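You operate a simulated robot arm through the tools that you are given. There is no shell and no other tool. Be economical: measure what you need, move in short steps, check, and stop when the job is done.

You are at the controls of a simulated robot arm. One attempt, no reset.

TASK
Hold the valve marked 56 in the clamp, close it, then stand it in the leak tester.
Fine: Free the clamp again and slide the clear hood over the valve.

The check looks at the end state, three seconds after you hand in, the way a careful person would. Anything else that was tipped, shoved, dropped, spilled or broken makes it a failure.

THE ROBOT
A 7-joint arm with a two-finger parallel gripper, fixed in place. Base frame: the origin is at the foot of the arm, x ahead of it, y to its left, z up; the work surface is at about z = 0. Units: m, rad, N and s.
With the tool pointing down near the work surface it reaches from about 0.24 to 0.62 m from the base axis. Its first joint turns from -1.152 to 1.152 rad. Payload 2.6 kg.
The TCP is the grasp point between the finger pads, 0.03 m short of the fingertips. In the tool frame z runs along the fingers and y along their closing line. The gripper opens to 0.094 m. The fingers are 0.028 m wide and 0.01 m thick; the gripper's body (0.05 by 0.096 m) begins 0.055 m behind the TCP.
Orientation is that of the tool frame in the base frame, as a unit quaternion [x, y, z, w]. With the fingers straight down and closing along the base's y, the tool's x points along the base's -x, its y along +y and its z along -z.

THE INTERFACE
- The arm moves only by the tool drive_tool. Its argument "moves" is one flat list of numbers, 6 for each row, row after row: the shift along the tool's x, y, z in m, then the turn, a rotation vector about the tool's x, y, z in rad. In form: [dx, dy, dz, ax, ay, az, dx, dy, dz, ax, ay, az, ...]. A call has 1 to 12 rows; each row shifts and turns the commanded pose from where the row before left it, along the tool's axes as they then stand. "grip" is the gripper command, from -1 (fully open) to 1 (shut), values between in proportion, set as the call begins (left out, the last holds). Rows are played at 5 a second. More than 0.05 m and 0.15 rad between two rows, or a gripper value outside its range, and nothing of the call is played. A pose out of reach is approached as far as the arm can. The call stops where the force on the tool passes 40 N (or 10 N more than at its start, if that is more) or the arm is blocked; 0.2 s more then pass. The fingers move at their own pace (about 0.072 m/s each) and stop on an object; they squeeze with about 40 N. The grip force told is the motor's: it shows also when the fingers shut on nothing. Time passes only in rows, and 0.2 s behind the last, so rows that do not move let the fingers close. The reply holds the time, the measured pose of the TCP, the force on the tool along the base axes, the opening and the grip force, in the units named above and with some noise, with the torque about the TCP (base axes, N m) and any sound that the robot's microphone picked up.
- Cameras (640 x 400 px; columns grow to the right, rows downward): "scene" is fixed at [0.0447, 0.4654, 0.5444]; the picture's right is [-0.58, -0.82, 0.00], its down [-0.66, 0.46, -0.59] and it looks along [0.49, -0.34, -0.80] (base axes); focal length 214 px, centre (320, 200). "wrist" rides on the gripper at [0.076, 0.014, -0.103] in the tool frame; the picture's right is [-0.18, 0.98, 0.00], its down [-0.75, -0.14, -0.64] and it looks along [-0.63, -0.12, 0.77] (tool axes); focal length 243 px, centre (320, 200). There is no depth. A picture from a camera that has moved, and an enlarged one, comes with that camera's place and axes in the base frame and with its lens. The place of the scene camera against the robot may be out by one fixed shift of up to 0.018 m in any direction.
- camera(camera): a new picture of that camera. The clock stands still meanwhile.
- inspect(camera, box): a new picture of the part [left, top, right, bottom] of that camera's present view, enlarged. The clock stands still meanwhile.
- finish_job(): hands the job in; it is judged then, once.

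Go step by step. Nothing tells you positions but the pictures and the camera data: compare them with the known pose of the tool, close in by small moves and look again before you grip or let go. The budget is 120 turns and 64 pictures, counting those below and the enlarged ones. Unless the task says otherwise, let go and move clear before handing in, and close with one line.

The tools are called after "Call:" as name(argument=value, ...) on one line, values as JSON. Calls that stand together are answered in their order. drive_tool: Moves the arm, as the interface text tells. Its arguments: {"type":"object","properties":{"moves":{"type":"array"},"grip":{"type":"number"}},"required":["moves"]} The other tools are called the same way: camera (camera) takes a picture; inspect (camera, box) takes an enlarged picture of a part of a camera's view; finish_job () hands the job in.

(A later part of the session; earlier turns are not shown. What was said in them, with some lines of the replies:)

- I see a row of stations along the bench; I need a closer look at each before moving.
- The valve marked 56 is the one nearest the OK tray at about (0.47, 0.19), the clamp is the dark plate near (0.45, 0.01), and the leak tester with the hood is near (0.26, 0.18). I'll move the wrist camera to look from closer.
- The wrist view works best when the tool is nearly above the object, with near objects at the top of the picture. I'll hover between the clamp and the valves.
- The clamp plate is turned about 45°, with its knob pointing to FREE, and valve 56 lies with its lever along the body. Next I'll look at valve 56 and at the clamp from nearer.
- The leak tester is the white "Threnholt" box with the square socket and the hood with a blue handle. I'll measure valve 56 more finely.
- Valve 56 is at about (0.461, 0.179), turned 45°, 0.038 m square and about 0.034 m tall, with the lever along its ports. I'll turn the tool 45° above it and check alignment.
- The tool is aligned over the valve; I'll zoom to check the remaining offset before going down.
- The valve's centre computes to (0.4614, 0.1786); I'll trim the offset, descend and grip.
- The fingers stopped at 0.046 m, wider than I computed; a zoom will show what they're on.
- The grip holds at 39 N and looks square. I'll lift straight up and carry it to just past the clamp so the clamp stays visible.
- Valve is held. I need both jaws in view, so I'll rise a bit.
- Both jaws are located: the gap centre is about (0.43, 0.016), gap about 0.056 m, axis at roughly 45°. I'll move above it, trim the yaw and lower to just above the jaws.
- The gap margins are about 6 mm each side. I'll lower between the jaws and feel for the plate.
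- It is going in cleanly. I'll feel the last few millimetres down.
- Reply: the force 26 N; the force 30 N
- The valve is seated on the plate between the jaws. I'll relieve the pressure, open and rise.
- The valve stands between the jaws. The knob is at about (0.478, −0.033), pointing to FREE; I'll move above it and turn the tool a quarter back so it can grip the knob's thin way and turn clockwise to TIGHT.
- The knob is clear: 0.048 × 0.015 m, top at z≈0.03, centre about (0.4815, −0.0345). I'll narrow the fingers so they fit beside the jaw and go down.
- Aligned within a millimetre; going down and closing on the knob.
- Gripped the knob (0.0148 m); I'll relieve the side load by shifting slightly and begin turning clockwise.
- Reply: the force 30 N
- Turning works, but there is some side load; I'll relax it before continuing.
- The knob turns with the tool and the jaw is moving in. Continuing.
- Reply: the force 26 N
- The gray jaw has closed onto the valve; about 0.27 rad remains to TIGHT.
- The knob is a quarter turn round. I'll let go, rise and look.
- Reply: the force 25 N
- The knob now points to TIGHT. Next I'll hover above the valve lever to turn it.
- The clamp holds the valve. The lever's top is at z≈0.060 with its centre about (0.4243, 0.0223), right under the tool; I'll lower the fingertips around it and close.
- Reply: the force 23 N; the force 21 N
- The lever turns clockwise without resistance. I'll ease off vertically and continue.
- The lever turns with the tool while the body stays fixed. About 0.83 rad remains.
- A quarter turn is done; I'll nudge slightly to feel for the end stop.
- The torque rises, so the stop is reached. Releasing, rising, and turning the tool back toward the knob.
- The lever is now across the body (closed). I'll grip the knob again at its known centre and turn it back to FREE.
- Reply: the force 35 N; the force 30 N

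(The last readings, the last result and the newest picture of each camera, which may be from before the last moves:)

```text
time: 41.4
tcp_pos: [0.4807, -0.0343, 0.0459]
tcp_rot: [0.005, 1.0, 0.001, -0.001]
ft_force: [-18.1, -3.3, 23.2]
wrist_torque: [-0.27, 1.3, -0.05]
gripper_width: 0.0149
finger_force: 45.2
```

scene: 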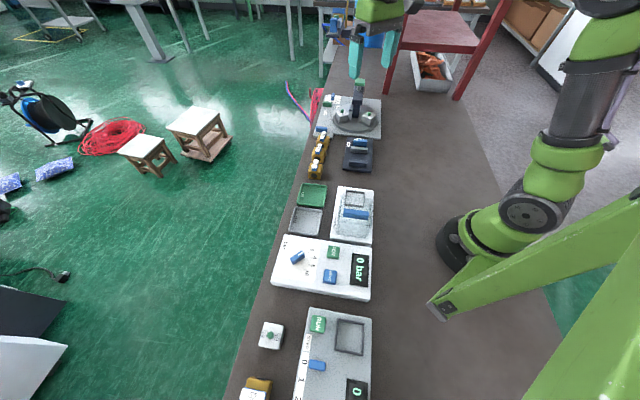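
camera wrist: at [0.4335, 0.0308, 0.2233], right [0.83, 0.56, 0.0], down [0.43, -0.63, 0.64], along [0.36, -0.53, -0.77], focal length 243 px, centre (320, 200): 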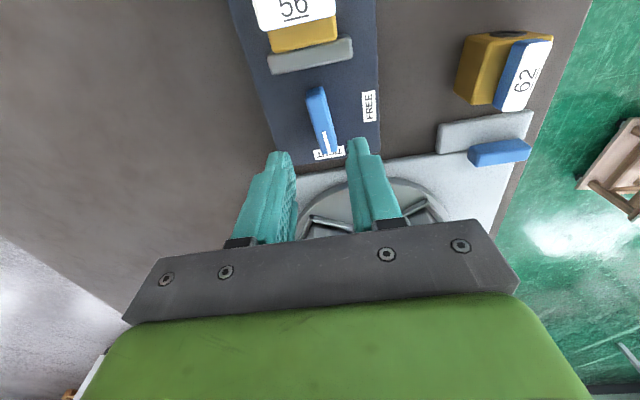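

Call:
drive_tool(moves=[0.0012, 0, -0.001, 0, 0, 0, 0, 0, 0, 0, 0, -0.13, 0, 0, 0, 0, 0, -0.13, 0, 0, 0, 0, 0, -0.13])

Call:
drive_tool(moves=[0, 0, 0, 0, 0, 0])

```text
time: 42.4
tcp_pos: [0.4808, -0.033, 0.0467]
tcp_rot: [-0.191, 0.982, 0.001, 0.002]
ft_force: [3.2, 6.0, 6.8]
wrist_torque: [-0.5, 1.27, -0.04]
gripper_width: 0.0149
finger_force: 44.4
```

```text
time: 42.8
tcp_pos: [0.4804, -0.0334, 0.0474]
tcp_rot: [-0.19, 0.982, 0.0, 0.002]
ft_force: [5.8, 9.1, 3.1]
wrist_torque: [-0.21, 0.53, 0.04]
gripper_width: 0.015
finger_force: 44.6
```

Yaw −0.38 now; 0.41 rad remains to FREE.

Call:
drive_tool(moves=[0, 0, 0, 0, 0, -0.13, 0, 0, 0, 0, 0, -0.13, 0, 0, 0, 0, 0, -0.13])

Call:
drive_tool(moves=[0, 0, 0, 0, 0, -0.03, 0, 0, 0, 0, 0, 0])

```text
time: 43.6
tcp_pos: [0.481, -0.033, 0.0465]
tcp_rot: [-0.377, 0.926, 0.0, 0.001]
ft_force: [11.8, 16.9, -1.9]
wrist_torque: [0.29, -0.03, -0.05]
gripper_width: 0.0146
finger_force: 45.1
```

```text
time: 44.2
tcp_pos: [0.4805, -0.0327, 0.0474]
tcp_rot: [-0.391, 0.92, 0.002, 0.001]
ft_force: [20.3, 20.9, -10.0]
wrist_torque: [-0.15, -0.03, -0.79]
gripper_width: 0.0149
finger_force: 45.3
```

The FREE stop is felt. Letting go and rising, then a look.

Call:
drive_tool(moves=[0, 0, 0, 0, 0, 0.02, 0, 0, 0, 0, 0, 0], grip=0.28)

Call:
drive_tool(moves=[0, 0, -0.03, 0, 0, 0, 0, 0, -0.045, 0, 0, 0, 0, 0, -0.03, 0, 0, 0])

Call:
inspect(camera="wrist", box=[250, 50, 450, 200])

```text
time: 44.8
tcp_pos: [0.4795, -0.0362, 0.0466]
tcp_rot: [-0.38, 0.925, 0.0, -0.001]
ft_force: [-0.1, 0.6, 1.2]
wrist_torque: [-0.01, 0.0, 0.01]
gripper_width: 0.0338
finger_force: 0.0
```

```text
time: 45.6
tcp_pos: [0.4805, -0.0325, 0.1532]
tcp_rot: [-0.38, 0.925, 0.0, 0.001]
ft_force: [-0.2, -1.0, 0.4]
wrist_torque: [0.0, 0.02, -0.01]
gripper_width: 0.0337
finger_force: 0.1
```

```text
2.67 times, centred on (350, 125) of wrist
camera zoom: at [0.4165, -0.0775, 0.2553], right [-0.56, 0.83, 0.0], down [0.64, 0.43, 0.64], along [0.53, 0.36, -0.77], focal length 647 px, centre (240, 400)
```

zoom: 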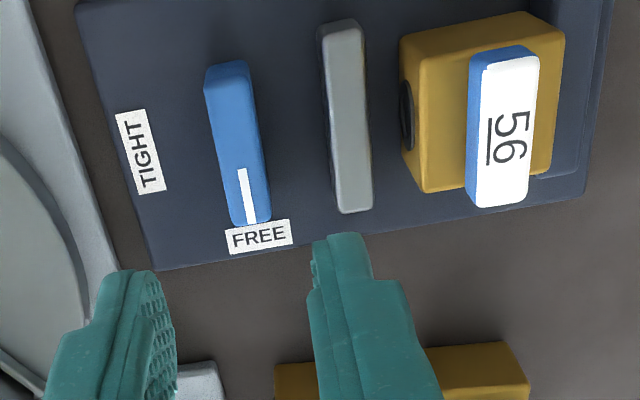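

The clamp is free again. Before fetching the valve I'll look at the leak tester with the empty tool.

Call:
drive_tool(moves=[-0.0031, 0.041, -0.006, 0, 0, 0, -0.0031, 0.041, -0.006, 0, 0, 0, -0.0031, 0.041, -0.006, 0, 0, 0, -0.0031, 0.041, -0.006, 0, 0, 0, -0.0031, 0.041, -0.006, 0, 0, 0, -0.0031, 0.041, -0.006, 0, 0, 0, -0.0031, 0.041, -0.006, 0, 0, 0, -0.0031, 0.041, -0.006, 0, 0, 0])

Call:
drive_tool(moves=[0, 0, 0, 0, 0, 0.1425, 0, 0, 0, 0, 0, 0.1425, 0, 0, 0, 0, 0, 0.1425, 0, 0, 0, 0, 0, 0.1425, 0, 0, 0, 0, 0, 0.1425, 0, 0, 0, 0, 0, 0.1425, 0, 0, 0, 0, 0, 0.1425, 0, 0, 0, 0, 0, 0.1425, 0, 0, 0, 0, 0, 0.1425, 0, 0, 0, 0, 0, 0.1425, 0, 0, 0, 0, 0, 0.1425, 0, 0, 0, 0, 0, 0])

Call:
inspect(camera="wrist", box=[180, 0, 460, 190])

```text
time: 47.4
tcp_pos: [0.2674, 0.2165, 0.1979]
tcp_rot: [-0.379, 0.925, 0.0, 0.0]
ft_force: [-0.5, -0.1, 0.3]
wrist_torque: [0.01, -0.02, -0.02]
gripper_width: 0.0339
finger_force: 0.1
```

```text
time: 50.0
tcp_pos: [0.2664, 0.2157, 0.1997]
tcp_rot: [0.385, 0.923, -0.001, 0.0]
ft_force: [-0.4, 0.7, 0.1]
wrist_torque: [0.0, -0.02, -0.01]
gripper_width: 0.0336
finger_force: 0.1
```

```text
2.11 times, centred on (320, 95) of wrist
camera zoom: at [0.2241, 0.2794, 0.3022], right [0.83, 0.56, 0.0], down [0.43, -0.63, 0.64], along [0.36, -0.53, -0.77], focal length 511 px, centre (320, 421)
```

zoom: 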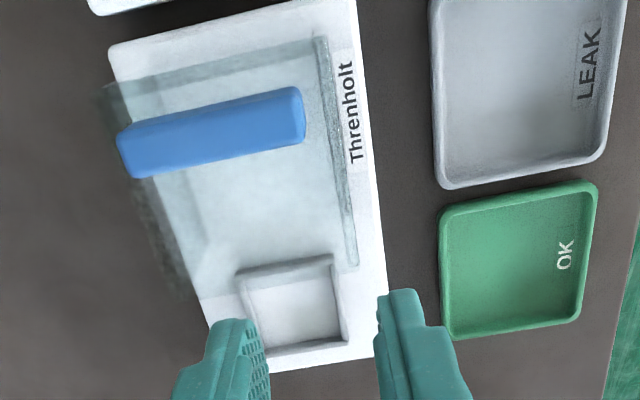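

I see the socket and the open-fronted hood behind it. I'll come closer for a precise fix on the socket.

Call:
drive_tool(moves=[-0.04, 0, 0.02, 0, 0, 0, -0.04, 0, 0.02, 0, 0, 0, 0, 0, 0.02, 0, 0, 0, 0, 0, 0, 0, 0, 0])

Call:
inspect(camera="wrist", box=[220, 20, 420, 170])

```text
time: 51.0
tcp_pos: [0.3226, 0.1593, 0.139]
tcp_rot: [0.384, 0.923, 0.0, -0.001]
ft_force: [-0.3, -1.0, -0.4]
wrist_torque: [0.01, -0.01, 0.01]
gripper_width: 0.0342
finger_force: 0.0
```

```text
2.67 times, centred on (320, 95) of wrist
camera zoom: at [0.2802, 0.2226, 0.242], right [0.83, 0.56, 0.0], down [0.43, -0.63, 0.64], along [0.36, -0.53, -0.77], focal length 647 px, centre (320, 480)
```

zoom: 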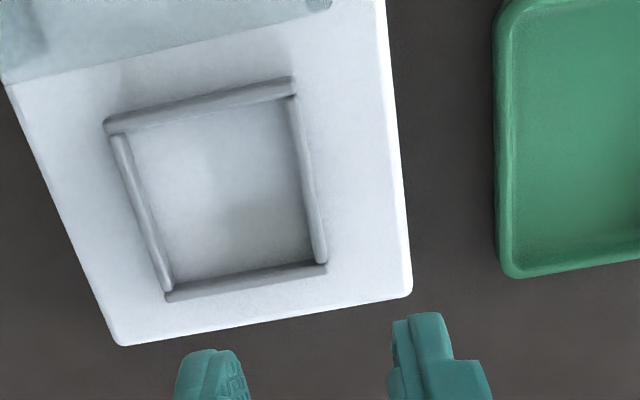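

Socket centre ≈ (0.291, 0.153), inner width ≈ 0.049 m, square at 45°, wall tops z≈0.03. Now I'll go back to the clamp to pick up the valve.

Call:
drive_tool(moves=[0, 0, -0.02, 0, 0, 0, -0.0422, -0.0061, 0, 0, 0, 0, -0.0422, -0.0061, 0, 0, 0, 0, -0.0422, -0.0061, 0, 0, 0, 0, -0.0422, -0.0061, 0, 0, 0, 0, 0, 0, 0.02, 0, 0, 0, 0, 0, 0.02, 0, 0, 0, 0, 0, 0, 0, 0, 0], grip=-0.5)

Call:
inspect(camera="wrist", box=[240, 50, 400, 170])

```text
time: 52.8
tcp_pos: [0.4264, 0.0253, 0.119]
tcp_rot: [0.383, 0.924, -0.001, 0.0]
ft_force: [-0.2, -0.1, -1.1]
wrist_torque: [-0.03, -0.01, -0.02]
gripper_width: 0.0703
finger_force: 0.0
```

```text
3.33 times, centred on (320, 110) of wrist
camera zoom: at [0.3829, 0.0884, 0.2216], right [0.83, 0.56, 0.0], down [0.43, -0.63, 0.64], along [0.36, -0.53, -0.77], focal length 809 px, centre (320, 500)
```

zoom: 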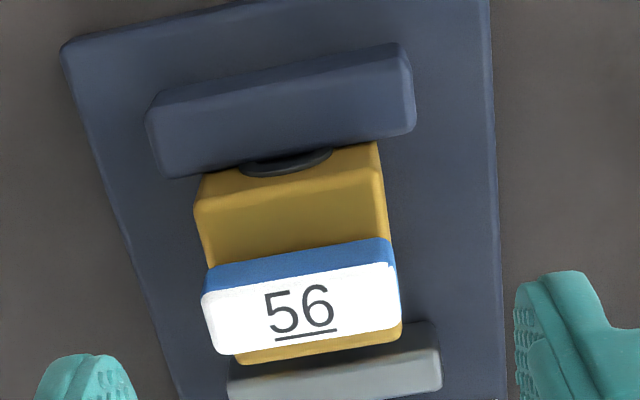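

The valve stands free with its lever across. I'll centre the tool on it and descend, keeping fingertips well above the valve's foot.

Call:
drive_tool(moves=[-0.002, -0.0045, 0.02, 0, 0, 0, 0, 0, 0.024, 0, 0, 0, 0, 0, 0.02, 0, 0, 0, 0, 0, 0, 0, 0, 0])

Call:
inspect(camera="wrist", box=[240, 80, 400, 240])

```text
time: 53.8
tcp_pos: [0.4238, 0.0202, 0.0546]
tcp_rot: [0.383, 0.924, 0.0, 0.0]
ft_force: [-0.8, 0.7, -1.0]
wrist_torque: [-0.02, 0.02, 0.02]
gripper_width: 0.0704
finger_force: 0.1
```

```text
2.50 times, centred on (320, 160) of wrist
camera zoom: at [0.3808, 0.0823, 0.157], right [0.83, 0.56, 0.0], down [0.43, -0.63, 0.64], along [0.36, -0.53, -0.77], focal length 606 px, centre (320, 300)
```

zoom: 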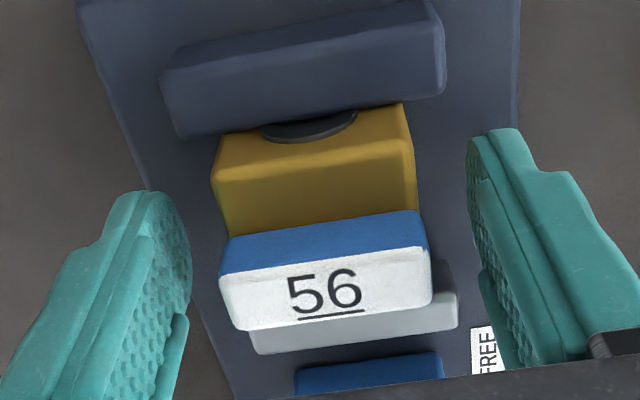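

Call:
drive_tool(moves=[0, 0, 0, 0, 0, 0, 0, 0, 0, 0, 0, 0, 0, 0, 0, 0, 0, 0], grip=1)

Call:
drive_tool(moves=[0, 0, -0.01, 0, 0, 0, 0, 0, -0.02, 0, 0, 0, 0, 0, -0.04, 0, 0, 0, 0, 0, -0.01, 0, 0, 0])

Call:
inspect(camera="wrist", box=[240, 80, 400, 240])

```text
time: 54.6
tcp_pos: [0.4228, 0.0197, 0.0545]
tcp_rot: [0.384, 0.923, 0.0, 0.0]
ft_force: [-0.6, 0.4, -0.5]
wrist_torque: [0.03, -0.06, 0.01]
gripper_width: 0.042
finger_force: 39.7
```

```text
time: 55.6
tcp_pos: [0.4228, 0.018, 0.1362]
tcp_rot: [0.382, 0.924, 0.001, 0.0]
ft_force: [0.3, 0.4, -4.3]
wrist_torque: [-0.02, 0.02, 0.01]
gripper_width: 0.042
finger_force: 40.1
```

```text
2.50 times, centred on (320, 160) of wrist
camera zoom: at [0.3805, 0.0814, 0.2385], right [0.83, 0.56, 0.0], down [0.43, -0.63, 0.64], along [0.36, -0.53, -0.77], focal length 606 px, centre (320, 300)
```

zoom: 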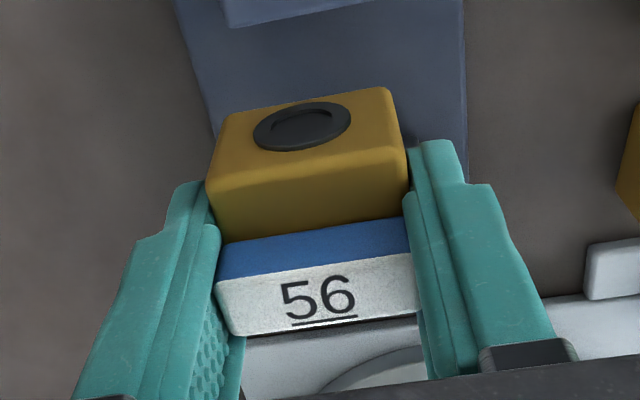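

Held squarely at 0.042 m. I'll carry it to above the socket and stop just above the walls for a look.

Call:
drive_tool(moves=[0.038, 0.0004, 0, 0, 0, 0, 0.038, 0.0004, 0, 0, 0, 0, 0.038, 0.0004, 0, 0, 0, 0, 0.038, 0.0004, 0, 0, 0, 0, 0.038, 0.0004, 0, 0, 0, 0, 0, 0, 0.025, 0, 0, 0, 0, 0, 0.025, 0, 0, 0, 0, 0, 0, 0, 0, 0])

Call:
camera(camera="wrist")

Call:
inspect(camera="scene", box=[310, 160, 400, 240])

```text
time: 57.4
tcp_pos: [0.2907, 0.1524, 0.0873]
tcp_rot: [0.384, 0.923, 0.0, 0.0]
ft_force: [0.2, -0.5, -2.7]
wrist_torque: [-0.02, 0.01, -0.02]
gripper_width: 0.0418
finger_force: 40.2
```

```text
21 pictures are left
camera wrist: at [0.2474, 0.2166, 0.1895], right [0.83, 0.56, 0.0], down [0.43, -0.63, 0.64], along [0.36, -0.53, -0.77], focal length 243 px, centre (320, 200)
```

wrist: 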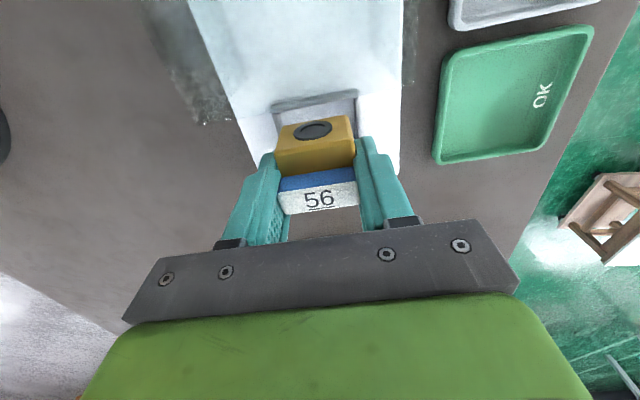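

```text
5.00 times, centred on (355, 200) of scene
camera zoom: at [0.0447, 0.4654, 0.5444], right [-0.58, -0.82, 0.0], down [-0.66, 0.46, -0.59], along [0.49, -0.34, -0.8], focal length 1072 px, centre (145, 200)
```

zoom: 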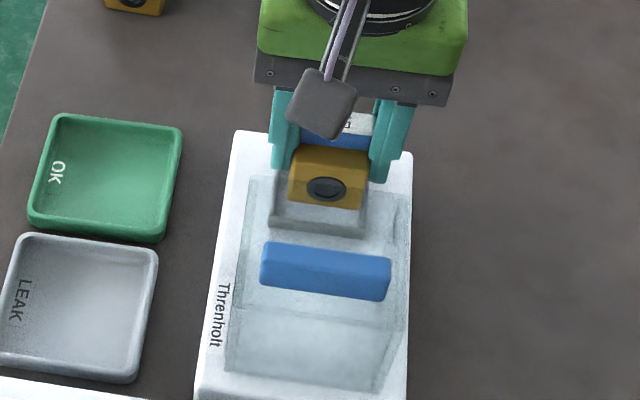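

Call:
inspect(camera="wrist", box=[240, 70, 400, 170])

```text
4.00 times, centred on (320, 120) of wrist
camera zoom: at [0.2474, 0.2166, 0.1895], right [0.83, 0.56, 0.0], down [0.43, -0.63, 0.64], along [0.36, -0.53, -0.77], focal length 970 px, centre (320, 520)
```

zoom: 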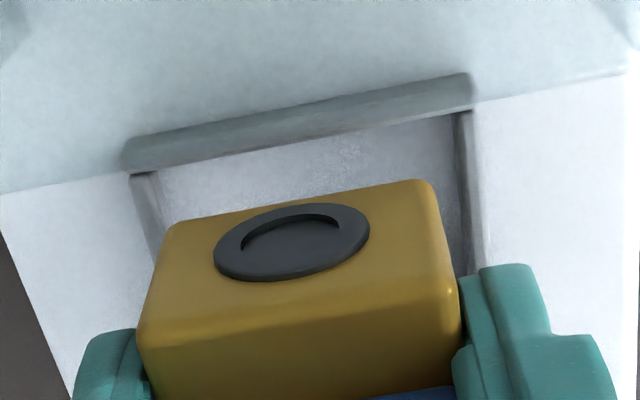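

The valve's foot lines up with the socket within about a millimetre. Descending gently.

Call:
drive_tool(moves=[0, 0.0008, 0.004, 0, 0, 0, 0, 0, 0.004, 0, 0, 0, 0, 0, 0.004, 0, 0, 0, 0, 0, 0.002, 0, 0, 0])

Call:
drive_tool(moves=[0, 0, 0.0015, 0, 0, 0, 0, 0, 0.0015, 0, 0, 0])

Call:
inspect(camera="wrist", box=[240, 70, 400, 170])

```text
time: 58.4
tcp_pos: [0.2912, 0.1556, 0.0711]
tcp_rot: [0.384, 0.923, 0.001, -0.001]
ft_force: [-4.0, -2.4, 10.3]
wrist_torque: [-0.16, 0.31, 0.07]
gripper_width: 0.042
finger_force: 39.8
```

```text
time: 58.9
tcp_pos: [0.2914, 0.1544, 0.0701]
tcp_rot: [0.384, 0.923, 0.001, 0.0]
ft_force: [-2.1, -0.7, 4.8]
wrist_torque: [-0.18, -0.05, -0.01]
gripper_width: 0.0416
finger_force: 40.3
stopped in row 2: the force on the tool passed its limit at 46 N (the readings are from after the stop); the commanded pose is now the measured one
```

```text
4.00 times, centred on (320, 120) of wrist
camera zoom: at [0.2487, 0.2187, 0.1737], right [0.83, 0.56, 0.0], down [0.43, -0.63, 0.64], along [0.36, -0.53, -0.77], focal length 970 px, centre (320, 520)
```

zoom: 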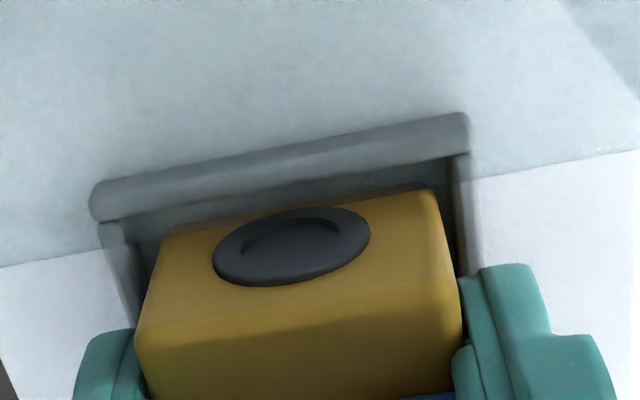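

It touched at foot height ≈0.0256. It sits slightly toward the far wall, so I'll lift a hair, shift 2 mm back and set it down again to confirm it's on the floor, not a wall.

Call:
drive_tool(moves=[0, 0, -0.004, 0, 0, 0, 0.0018, -0.0008, 0, 0, 0, 0, 0, 0, 0.003, 0, 0, 0, 0, 0, 0.001, 0, 0, 0, 0, 0, 0.001, 0, 0, 0])

Call:
inspect(camera="scene", box=[325, 165, 385, 215])

```text
time: 60.1
tcp_pos: [0.2898, 0.1574, 0.0722]
tcp_rot: [0.385, 0.923, 0.0, 0.0]
ft_force: [-9.8, -6.7, 28.0]
wrist_torque: [-0.6, 0.43, -0.1]
gripper_width: 0.0417
finger_force: 40.5
```

```text
8.00 times, centred on (355, 190) of scene
camera zoom: at [0.0446, 0.4654, 0.5445], right [-0.58, -0.82, 0.0], down [-0.66, 0.46, -0.59], along [0.49, -0.34, -0.8], focal length 1716 px, centre (40, 280)
```

zoom: 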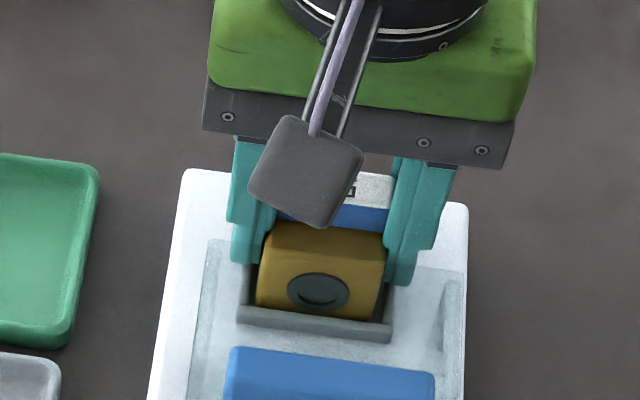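

The foot is inside the frame and on the floor. Relieve, open, rise and look.

Call:
drive_tool(moves=[0, 0, -0.0015, 0, 0, 0, 0, 0, 0, 0, 0, 0])

Call:
drive_tool(moves=[0, 0, 0, 0, 0, 0, 0, 0, 0, 0, 0, 0, 0, 0, -0.03, 0, 0, 0, -0.02, 0, -0.04, 0, 0, 0], grip=-0.4)

Call:
camera(camera="wrist")

```text
time: 60.7
tcp_pos: [0.2906, 0.1564, 0.072]
tcp_rot: [0.383, 0.924, 0.0, -0.001]
ft_force: [-0.8, -0.7, -1.2]
wrist_torque: [-0.07, -0.03, -0.03]
gripper_width: 0.0413
finger_force: 39.9
```

```text
time: 61.7
tcp_pos: [0.3033, 0.1411, 0.1426]
tcp_rot: [0.384, 0.923, 0.0, 0.0]
ft_force: [-0.2, -0.4, 0.8]
wrist_torque: [0.05, 0.02, -0.01]
gripper_width: 0.0658
finger_force: 0.0
```

```text
16 pictures are left
camera wrist: at [0.2604, 0.205, 0.244], right [0.83, 0.56, 0.0], down [0.43, -0.63, 0.64], along [0.36, -0.53, -0.77], focal length 243 px, centre (320, 200)
```

wrist: 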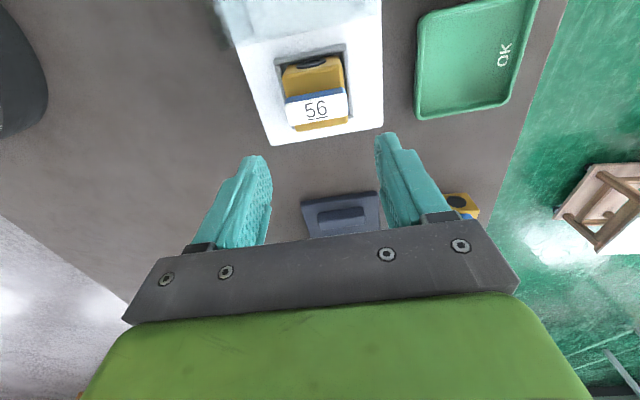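

Valve 56 stands in the socket. By triangulation the hood's handle is at about (0.214, 0.230), top z≈0.108. I'll turn the tool to grip across it and look from above.

Call:
drive_tool(moves=[0, 0, -0.045, 0, 0, 0, 0, 0, 0, 0, 0, -0.1428, 0, 0, 0, 0, 0, -0.1428, 0, 0, 0, 0, 0, -0.1428, 0, 0, 0, 0, 0, -0.1428, 0, 0, 0, 0, 0, -0.1428, 0, 0, 0, 0, 0, -0.1428, 0, 0, 0, 0, 0, -0.1428, 0, 0, 0, 0, 0, -0.1428, 0, 0, 0, 0, 0, -0.1428, 0, 0, 0, 0, 0, -0.1428, 0, 0, 0, 0, 0, -0.1428], grip=0.2)

Call:
drive_tool(moves=[0, 0.042, 0, 0, 0, 0, 0, 0.042, 0, 0, 0, 0, 0, 0.041, 0, 0, 0, 0, 0, 0, 0, 0, 0, 0])

Call:
camera(camera="wrist")

```text
time: 64.3
tcp_pos: [0.3027, 0.1404, 0.1854]
tcp_rot: [-0.382, 0.924, 0.001, 0.001]
ft_force: [0.0, 0.2, -0.3]
wrist_torque: [-0.04, 0.0, 0.01]
gripper_width: 0.0375
finger_force: 0.2
```

```text
time: 65.3
tcp_pos: [0.2147, 0.2307, 0.1851]
tcp_rot: [-0.381, 0.924, 0.001, 0.001]
ft_force: [0.2, 0.7, 0.1]
wrist_torque: [0.04, 0.02, 0.03]
gripper_width: 0.0377
finger_force: 0.0
```

```text
15 pictures are left
camera wrist: at [0.1522, 0.1857, 0.287], right [-0.56, 0.83, 0.0], down [0.63, 0.43, 0.64], along [0.53, 0.36, -0.77], focal length 243 px, centre (320, 200)
```

wrist: 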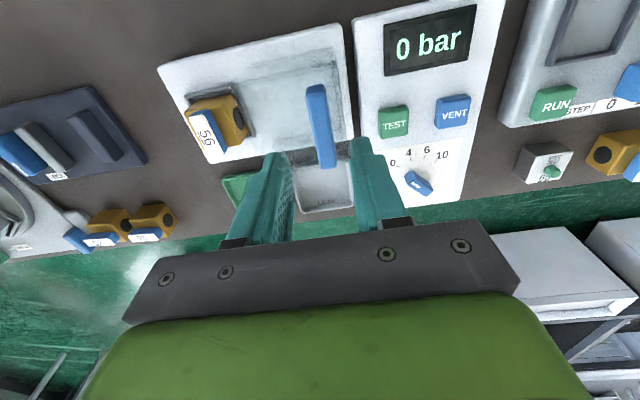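

Call:
inspect(camera="wrist", box=[150, 10, 390, 180])

```text
2.35 times, centred on (270, 95) of wrist
camera zoom: at [0.1522, 0.1857, 0.287], right [-0.56, 0.83, 0.0], down [0.63, 0.43, 0.64], along [0.53, 0.36, -0.77], focal length 571 px, centre (438, 447)
```

zoom: 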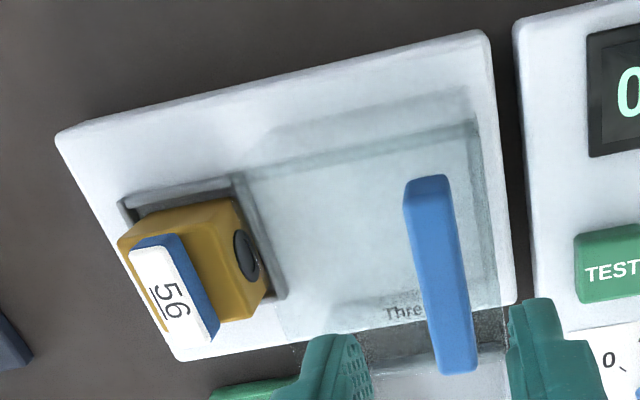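

The handle's centre is within a couple of millimetres of the tool axis. I'll descend until the tips straddle the handle and close.

Call:
drive_tool(moves=[-0.001, 0, 0.03, 0, 0, 0, 0, 0, 0.02, 0, 0, 0, 0, 0, 0.008, 0, 0, 0, 0, 0, 0.002, 0, 0, 0])

Call:
inspect(camera="wrist", box=[220, 60, 420, 230])

```text
time: 66.2
tcp_pos: [0.215, 0.2325, 0.1305]
tcp_rot: [-0.38, 0.925, -0.001, 0.002]
ft_force: [-1.4, -2.3, 4.5]
wrist_torque: [-0.16, -0.02, -0.03]
gripper_width: 0.038
finger_force: 0.4
stopped in row 4: the force on the tool passed its limit at 56 N (the readings are from after the stop); the commanded pose is now the measured one
```

```text
2.35 times, centred on (320, 145) of wrist
camera zoom: at [0.1521, 0.1881, 0.2333], right [-0.56, 0.83, 0.0], down [0.63, 0.43, 0.64], along [0.53, 0.36, -0.76], focal length 571 px, centre (320, 329)
```

zoom: 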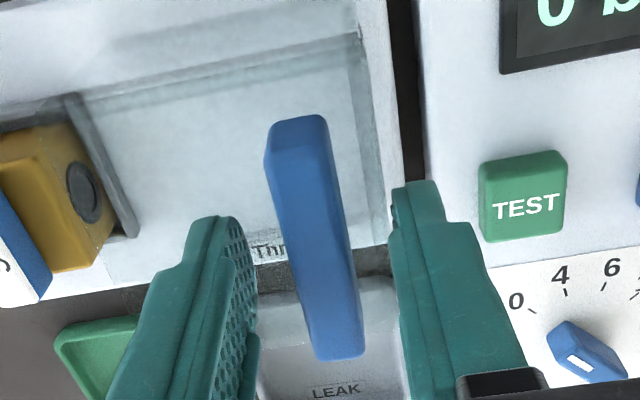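

The tips touched the hood's roof at about z 0.10; I'll back off 3 mm and close on the handle.

Call:
drive_tool(moves=[0, 0, -0.003, 0, 0, 0, 0, 0, 0, 0, 0, 0, 0, 0, 0, 0, 0, 0, 0, 0, 0, 0, 0, 0], grip=1)

```text
time: 67.2
tcp_pos: [0.2164, 0.2319, 0.1338]
tcp_rot: [-0.381, 0.925, 0.0, 0.001]
ft_force: [7.5, 7.9, -32.2]
wrist_torque: [0.37, -0.25, 0.5]
gripper_width: 0.0136
finger_force: 44.7
```

Call:
drive_tool(moves=[-0.0008, 0, 0.002, 0, 0, 0, 0, 0, 0, 0, 0, 0])

Call:
drive_tool(moves=[0, -0.006, 0, 0, 0, 0, 0, -0.006, 0, 0, 0, 0, 0, 0, 0, 0, 0, 0])

```text
time: 67.8
tcp_pos: [0.215, 0.2322, 0.1338]
tcp_rot: [-0.379, 0.925, 0.0, 0.001]
ft_force: [-17.0, -17.5, 29.2]
wrist_torque: [-0.23, 0.25, 0.75]
gripper_width: 0.0136
finger_force: 45.3
```

```text
time: 68.6
tcp_pos: [0.2236, 0.2233, 0.1334]
tcp_rot: [-0.38, 0.925, 0.0, 0.002]
ft_force: [-11.5, -10.4, 26.0]
wrist_torque: [-0.65, 0.71, 0.62]
gripper_width: 0.0136
finger_force: 44.7
```

The hood slides easily. Relaxing the cross load and continuing along the slide.

Call:
drive_tool(moves=[0.0006, -0.002, -0.001, 0, 0, -0.01, 0, -0.01, 0, 0, 0, 0, 0, -0.01, 0, 0, 0, 0, 0, -0.01, 0, 0, 0, 0, 0, 0, 0, 0, 0, 0])

Call:
inspect(camera="scene", box=[310, 160, 400, 240])

```text
time: 69.8
tcp_pos: [0.2468, 0.2012, 0.1329]
tcp_rot: [-0.385, 0.923, 0.0, 0.0]
ft_force: [7.9, 8.1, -36.9]
wrist_torque: [0.17, -0.12, -0.27]
gripper_width: 0.0137
finger_force: 45.4
```

```text
5.00 times, centred on (355, 200) of scene
camera zoom: at [0.0448, 0.4655, 0.5443], right [-0.58, -0.82, 0.0], down [-0.66, 0.46, -0.59], along [0.49, -0.34, -0.8], focal length 1072 px, centre (145, 200)
```

zoom: 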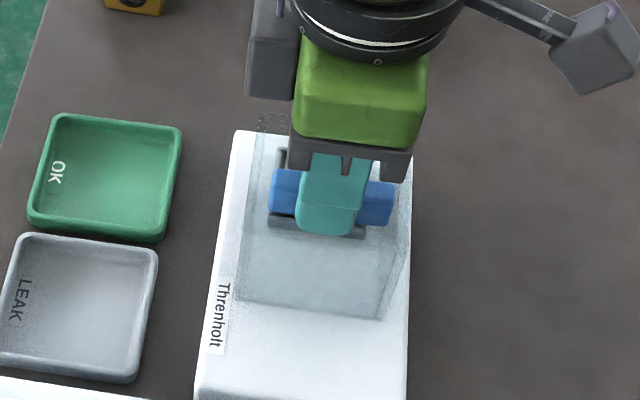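

Call:
drive_tool(moves=[-0.0003, -0.003, 0.0006, 0, 0, 0, 0, -0.01, 0, 0, 0, 0, 0, -0.01, 0, 0, 0, 0, 0, -0.008, 0, 0, 0, 0, 0, 0, 0, 0, 0, 0])

```text
time: 71.0
tcp_pos: [0.2694, 0.1791, 0.1332]
tcp_rot: [-0.383, 0.924, -0.001, 0.001]
ft_force: [-11.2, -11.1, 9.5]
wrist_torque: [0.28, -0.23, -0.08]
gripper_width: 0.0137
finger_force: 45.2
```

Call:
drive_tool(moves=[0.0003, -0.004, 0, 0, 0, 0, 0, -0.004, 0, 0, 0, 0, 0, -0.004, 0, 0, 0, 0, 0, 0, 0, 0, 0, 0])

Call:
inspect(camera="wrist", box=[160, 0, 480, 200])

Call:
inspect(camera="scene", box=[310, 160, 400, 240])

```text
time: 72.0
tcp_pos: [0.2774, 0.1716, 0.1329]
tcp_rot: [-0.385, 0.923, 0.002, 0.001]
ft_force: [-25.1, 8.5, 27.6]
wrist_torque: [0.66, -0.13, -0.32]
gripper_width: 0.0136
finger_force: 44.8
```

```text
2.00 times, centred on (320, 100) of wrist
camera zoom: at [0.2133, 0.1271, 0.2356], right [-0.57, 0.82, 0.0], down [0.63, 0.43, 0.64], along [0.53, 0.37, -0.76], focal length 485 px, centre (320, 400)
```

zoom: 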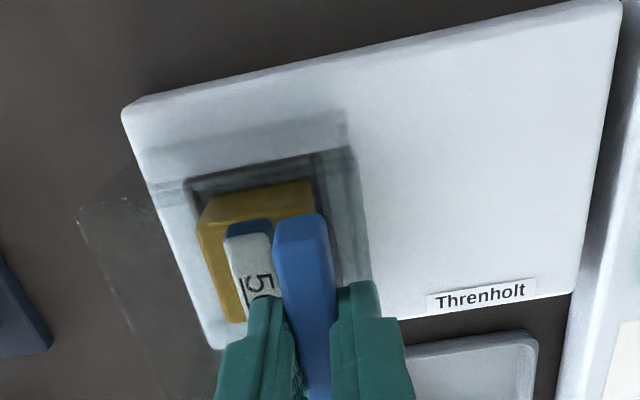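

```text
5.00 times, centred on (355, 200) of scene
camera zoom: at [0.0446, 0.4654, 0.5445], right [-0.58, -0.82, 0.0], down [-0.66, 0.46, -0.59], along [0.49, -0.34, -0.8], focal length 1072 px, centre (145, 200)
```

zoom: 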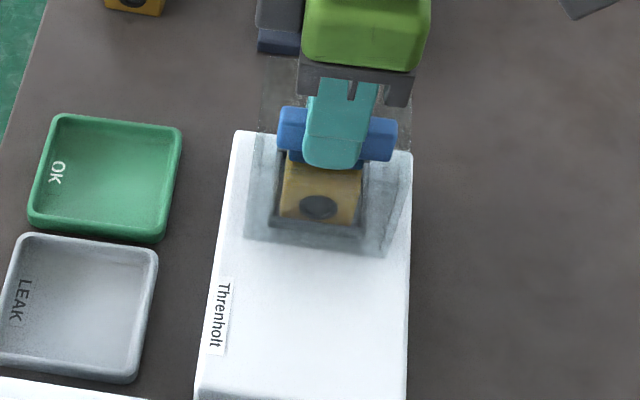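

The hood now encloses the valve and resistance has risen; one small push will confirm the stop.

Call:
drive_tool(moves=[0, -0.001, -0.0005, 0, 0, 0, 0, 0, 0, 0, 0, 0])

```text
time: 72.6
tcp_pos: [0.2769, 0.172, 0.1329]
tcp_rot: [-0.384, 0.923, 0.002, 0.0]
ft_force: [-27.1, 20.9, 23.5]
wrist_torque: [0.15, 0.4, -0.47]
gripper_width: 0.0134
finger_force: 44.6
```

It is against its stop. I'll relax, let go and lift clear.

Call:
drive_tool(moves=[0, 0.0015, -0.0003, 0, 0, 0, 0, 0, 0, 0, 0, 0])

Call:
drive_tool(moves=[0, 0, 0, 0, 0, 0, 0, 0, 0, 0, 0, 0], grip=0.2)

Call:
drive_tool(moves=[0, 0, -0.02, 0, 0, 0, 0, 0, -0.04, 0, 0, 0, 0, 0, -0.04, 0, 0, 0, 0.02, -0.03, -0.02, 0, 0, 0, 0, 0, 0, 0, 0, 0])

Call:
camera(camera="scene")

Call:
inspect(camera="scene", box=[310, 160, 400, 240])

Call:
camera(camera="wrist")

```text
time: 73.2
tcp_pos: [0.2759, 0.1729, 0.1322]
tcp_rot: [-0.384, 0.923, 0.002, 0.002]
ft_force: [-15.8, 19.9, 15.3]
wrist_torque: [-0.53, 1.15, -0.27]
gripper_width: 0.0137
finger_force: 45.1
```

```text
time: 73.8
tcp_pos: [0.2771, 0.1698, 0.1332]
tcp_rot: [-0.383, 0.924, -0.001, 0.003]
ft_force: [0.0, 0.0, 0.7]
wrist_torque: [0.01, 0.02, 0.02]
gripper_width: 0.0376
finger_force: 0.1
```

```text
time: 75.0
tcp_pos: [0.2841, 0.1365, 0.253]
tcp_rot: [-0.384, 0.923, 0.0, 0.002]
ft_force: [-0.3, -0.3, -0.2]
wrist_torque: [0.03, 0.01, -0.04]
gripper_width: 0.0377
finger_force: 0.1
```

```text
9 pictures are left
```

scene: 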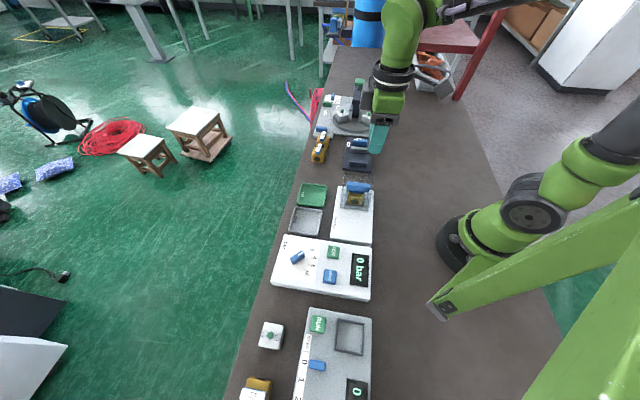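

```text
5.00 times, centred on (355, 200) of scene
camera zoom: at [0.0447, 0.4654, 0.5444], right [-0.58, -0.82, 0.0], down [-0.66, 0.46, -0.59], along [0.49, -0.34, -0.8], focal length 1072 px, centre (145, 200)
```

zoom: 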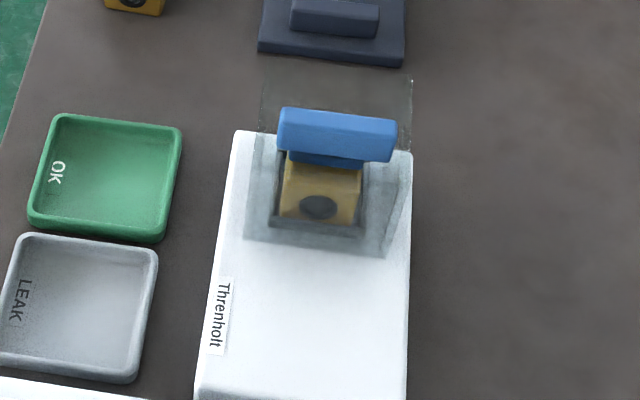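

```text
7 pictures are left
camera wrist: at [0.2208, 0.0914, 0.3553], right [-0.57, 0.82, 0.0], down [0.63, 0.43, 0.64], along [0.53, 0.37, -0.76], focal length 243 px, centre (320, 200)
```

wrist: 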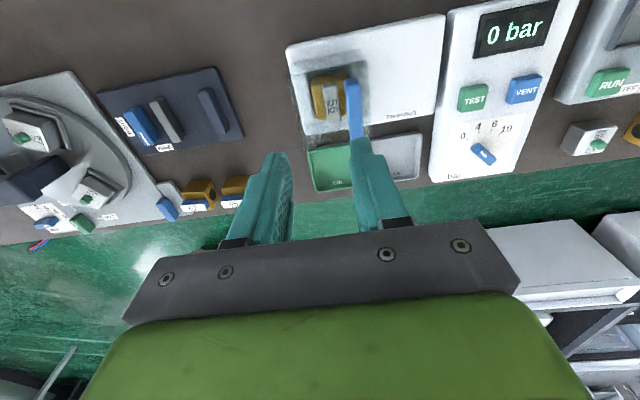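

The hood covers the valve and nothing else appears disturbed; one last zoom on the valve inside.

Call:
inspect(camera="wrist", box=[270, 30, 430, 150])

```text
3.33 times, centred on (350, 90) of wrist
camera zoom: at [0.2208, 0.0914, 0.3553], right [-0.57, 0.82, 0.0], down [0.63, 0.43, 0.64], along [0.53, 0.37, -0.76], focal length 809 px, centre (220, 567)
```

zoom: 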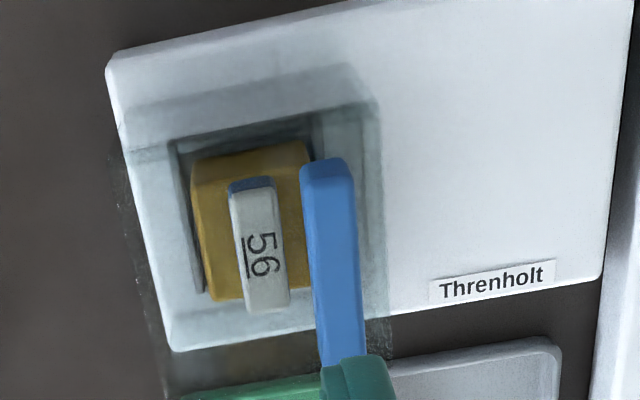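

The valve stands in the socket with its lever across, the hood is over it, and the tool is clear. Handing in.

Call:
finish_job()

```text
The job is handed in.
```

Valve 56 was clamped, closed and stood in the leak tester; the clamp is free again and the clear hood is over the valve.
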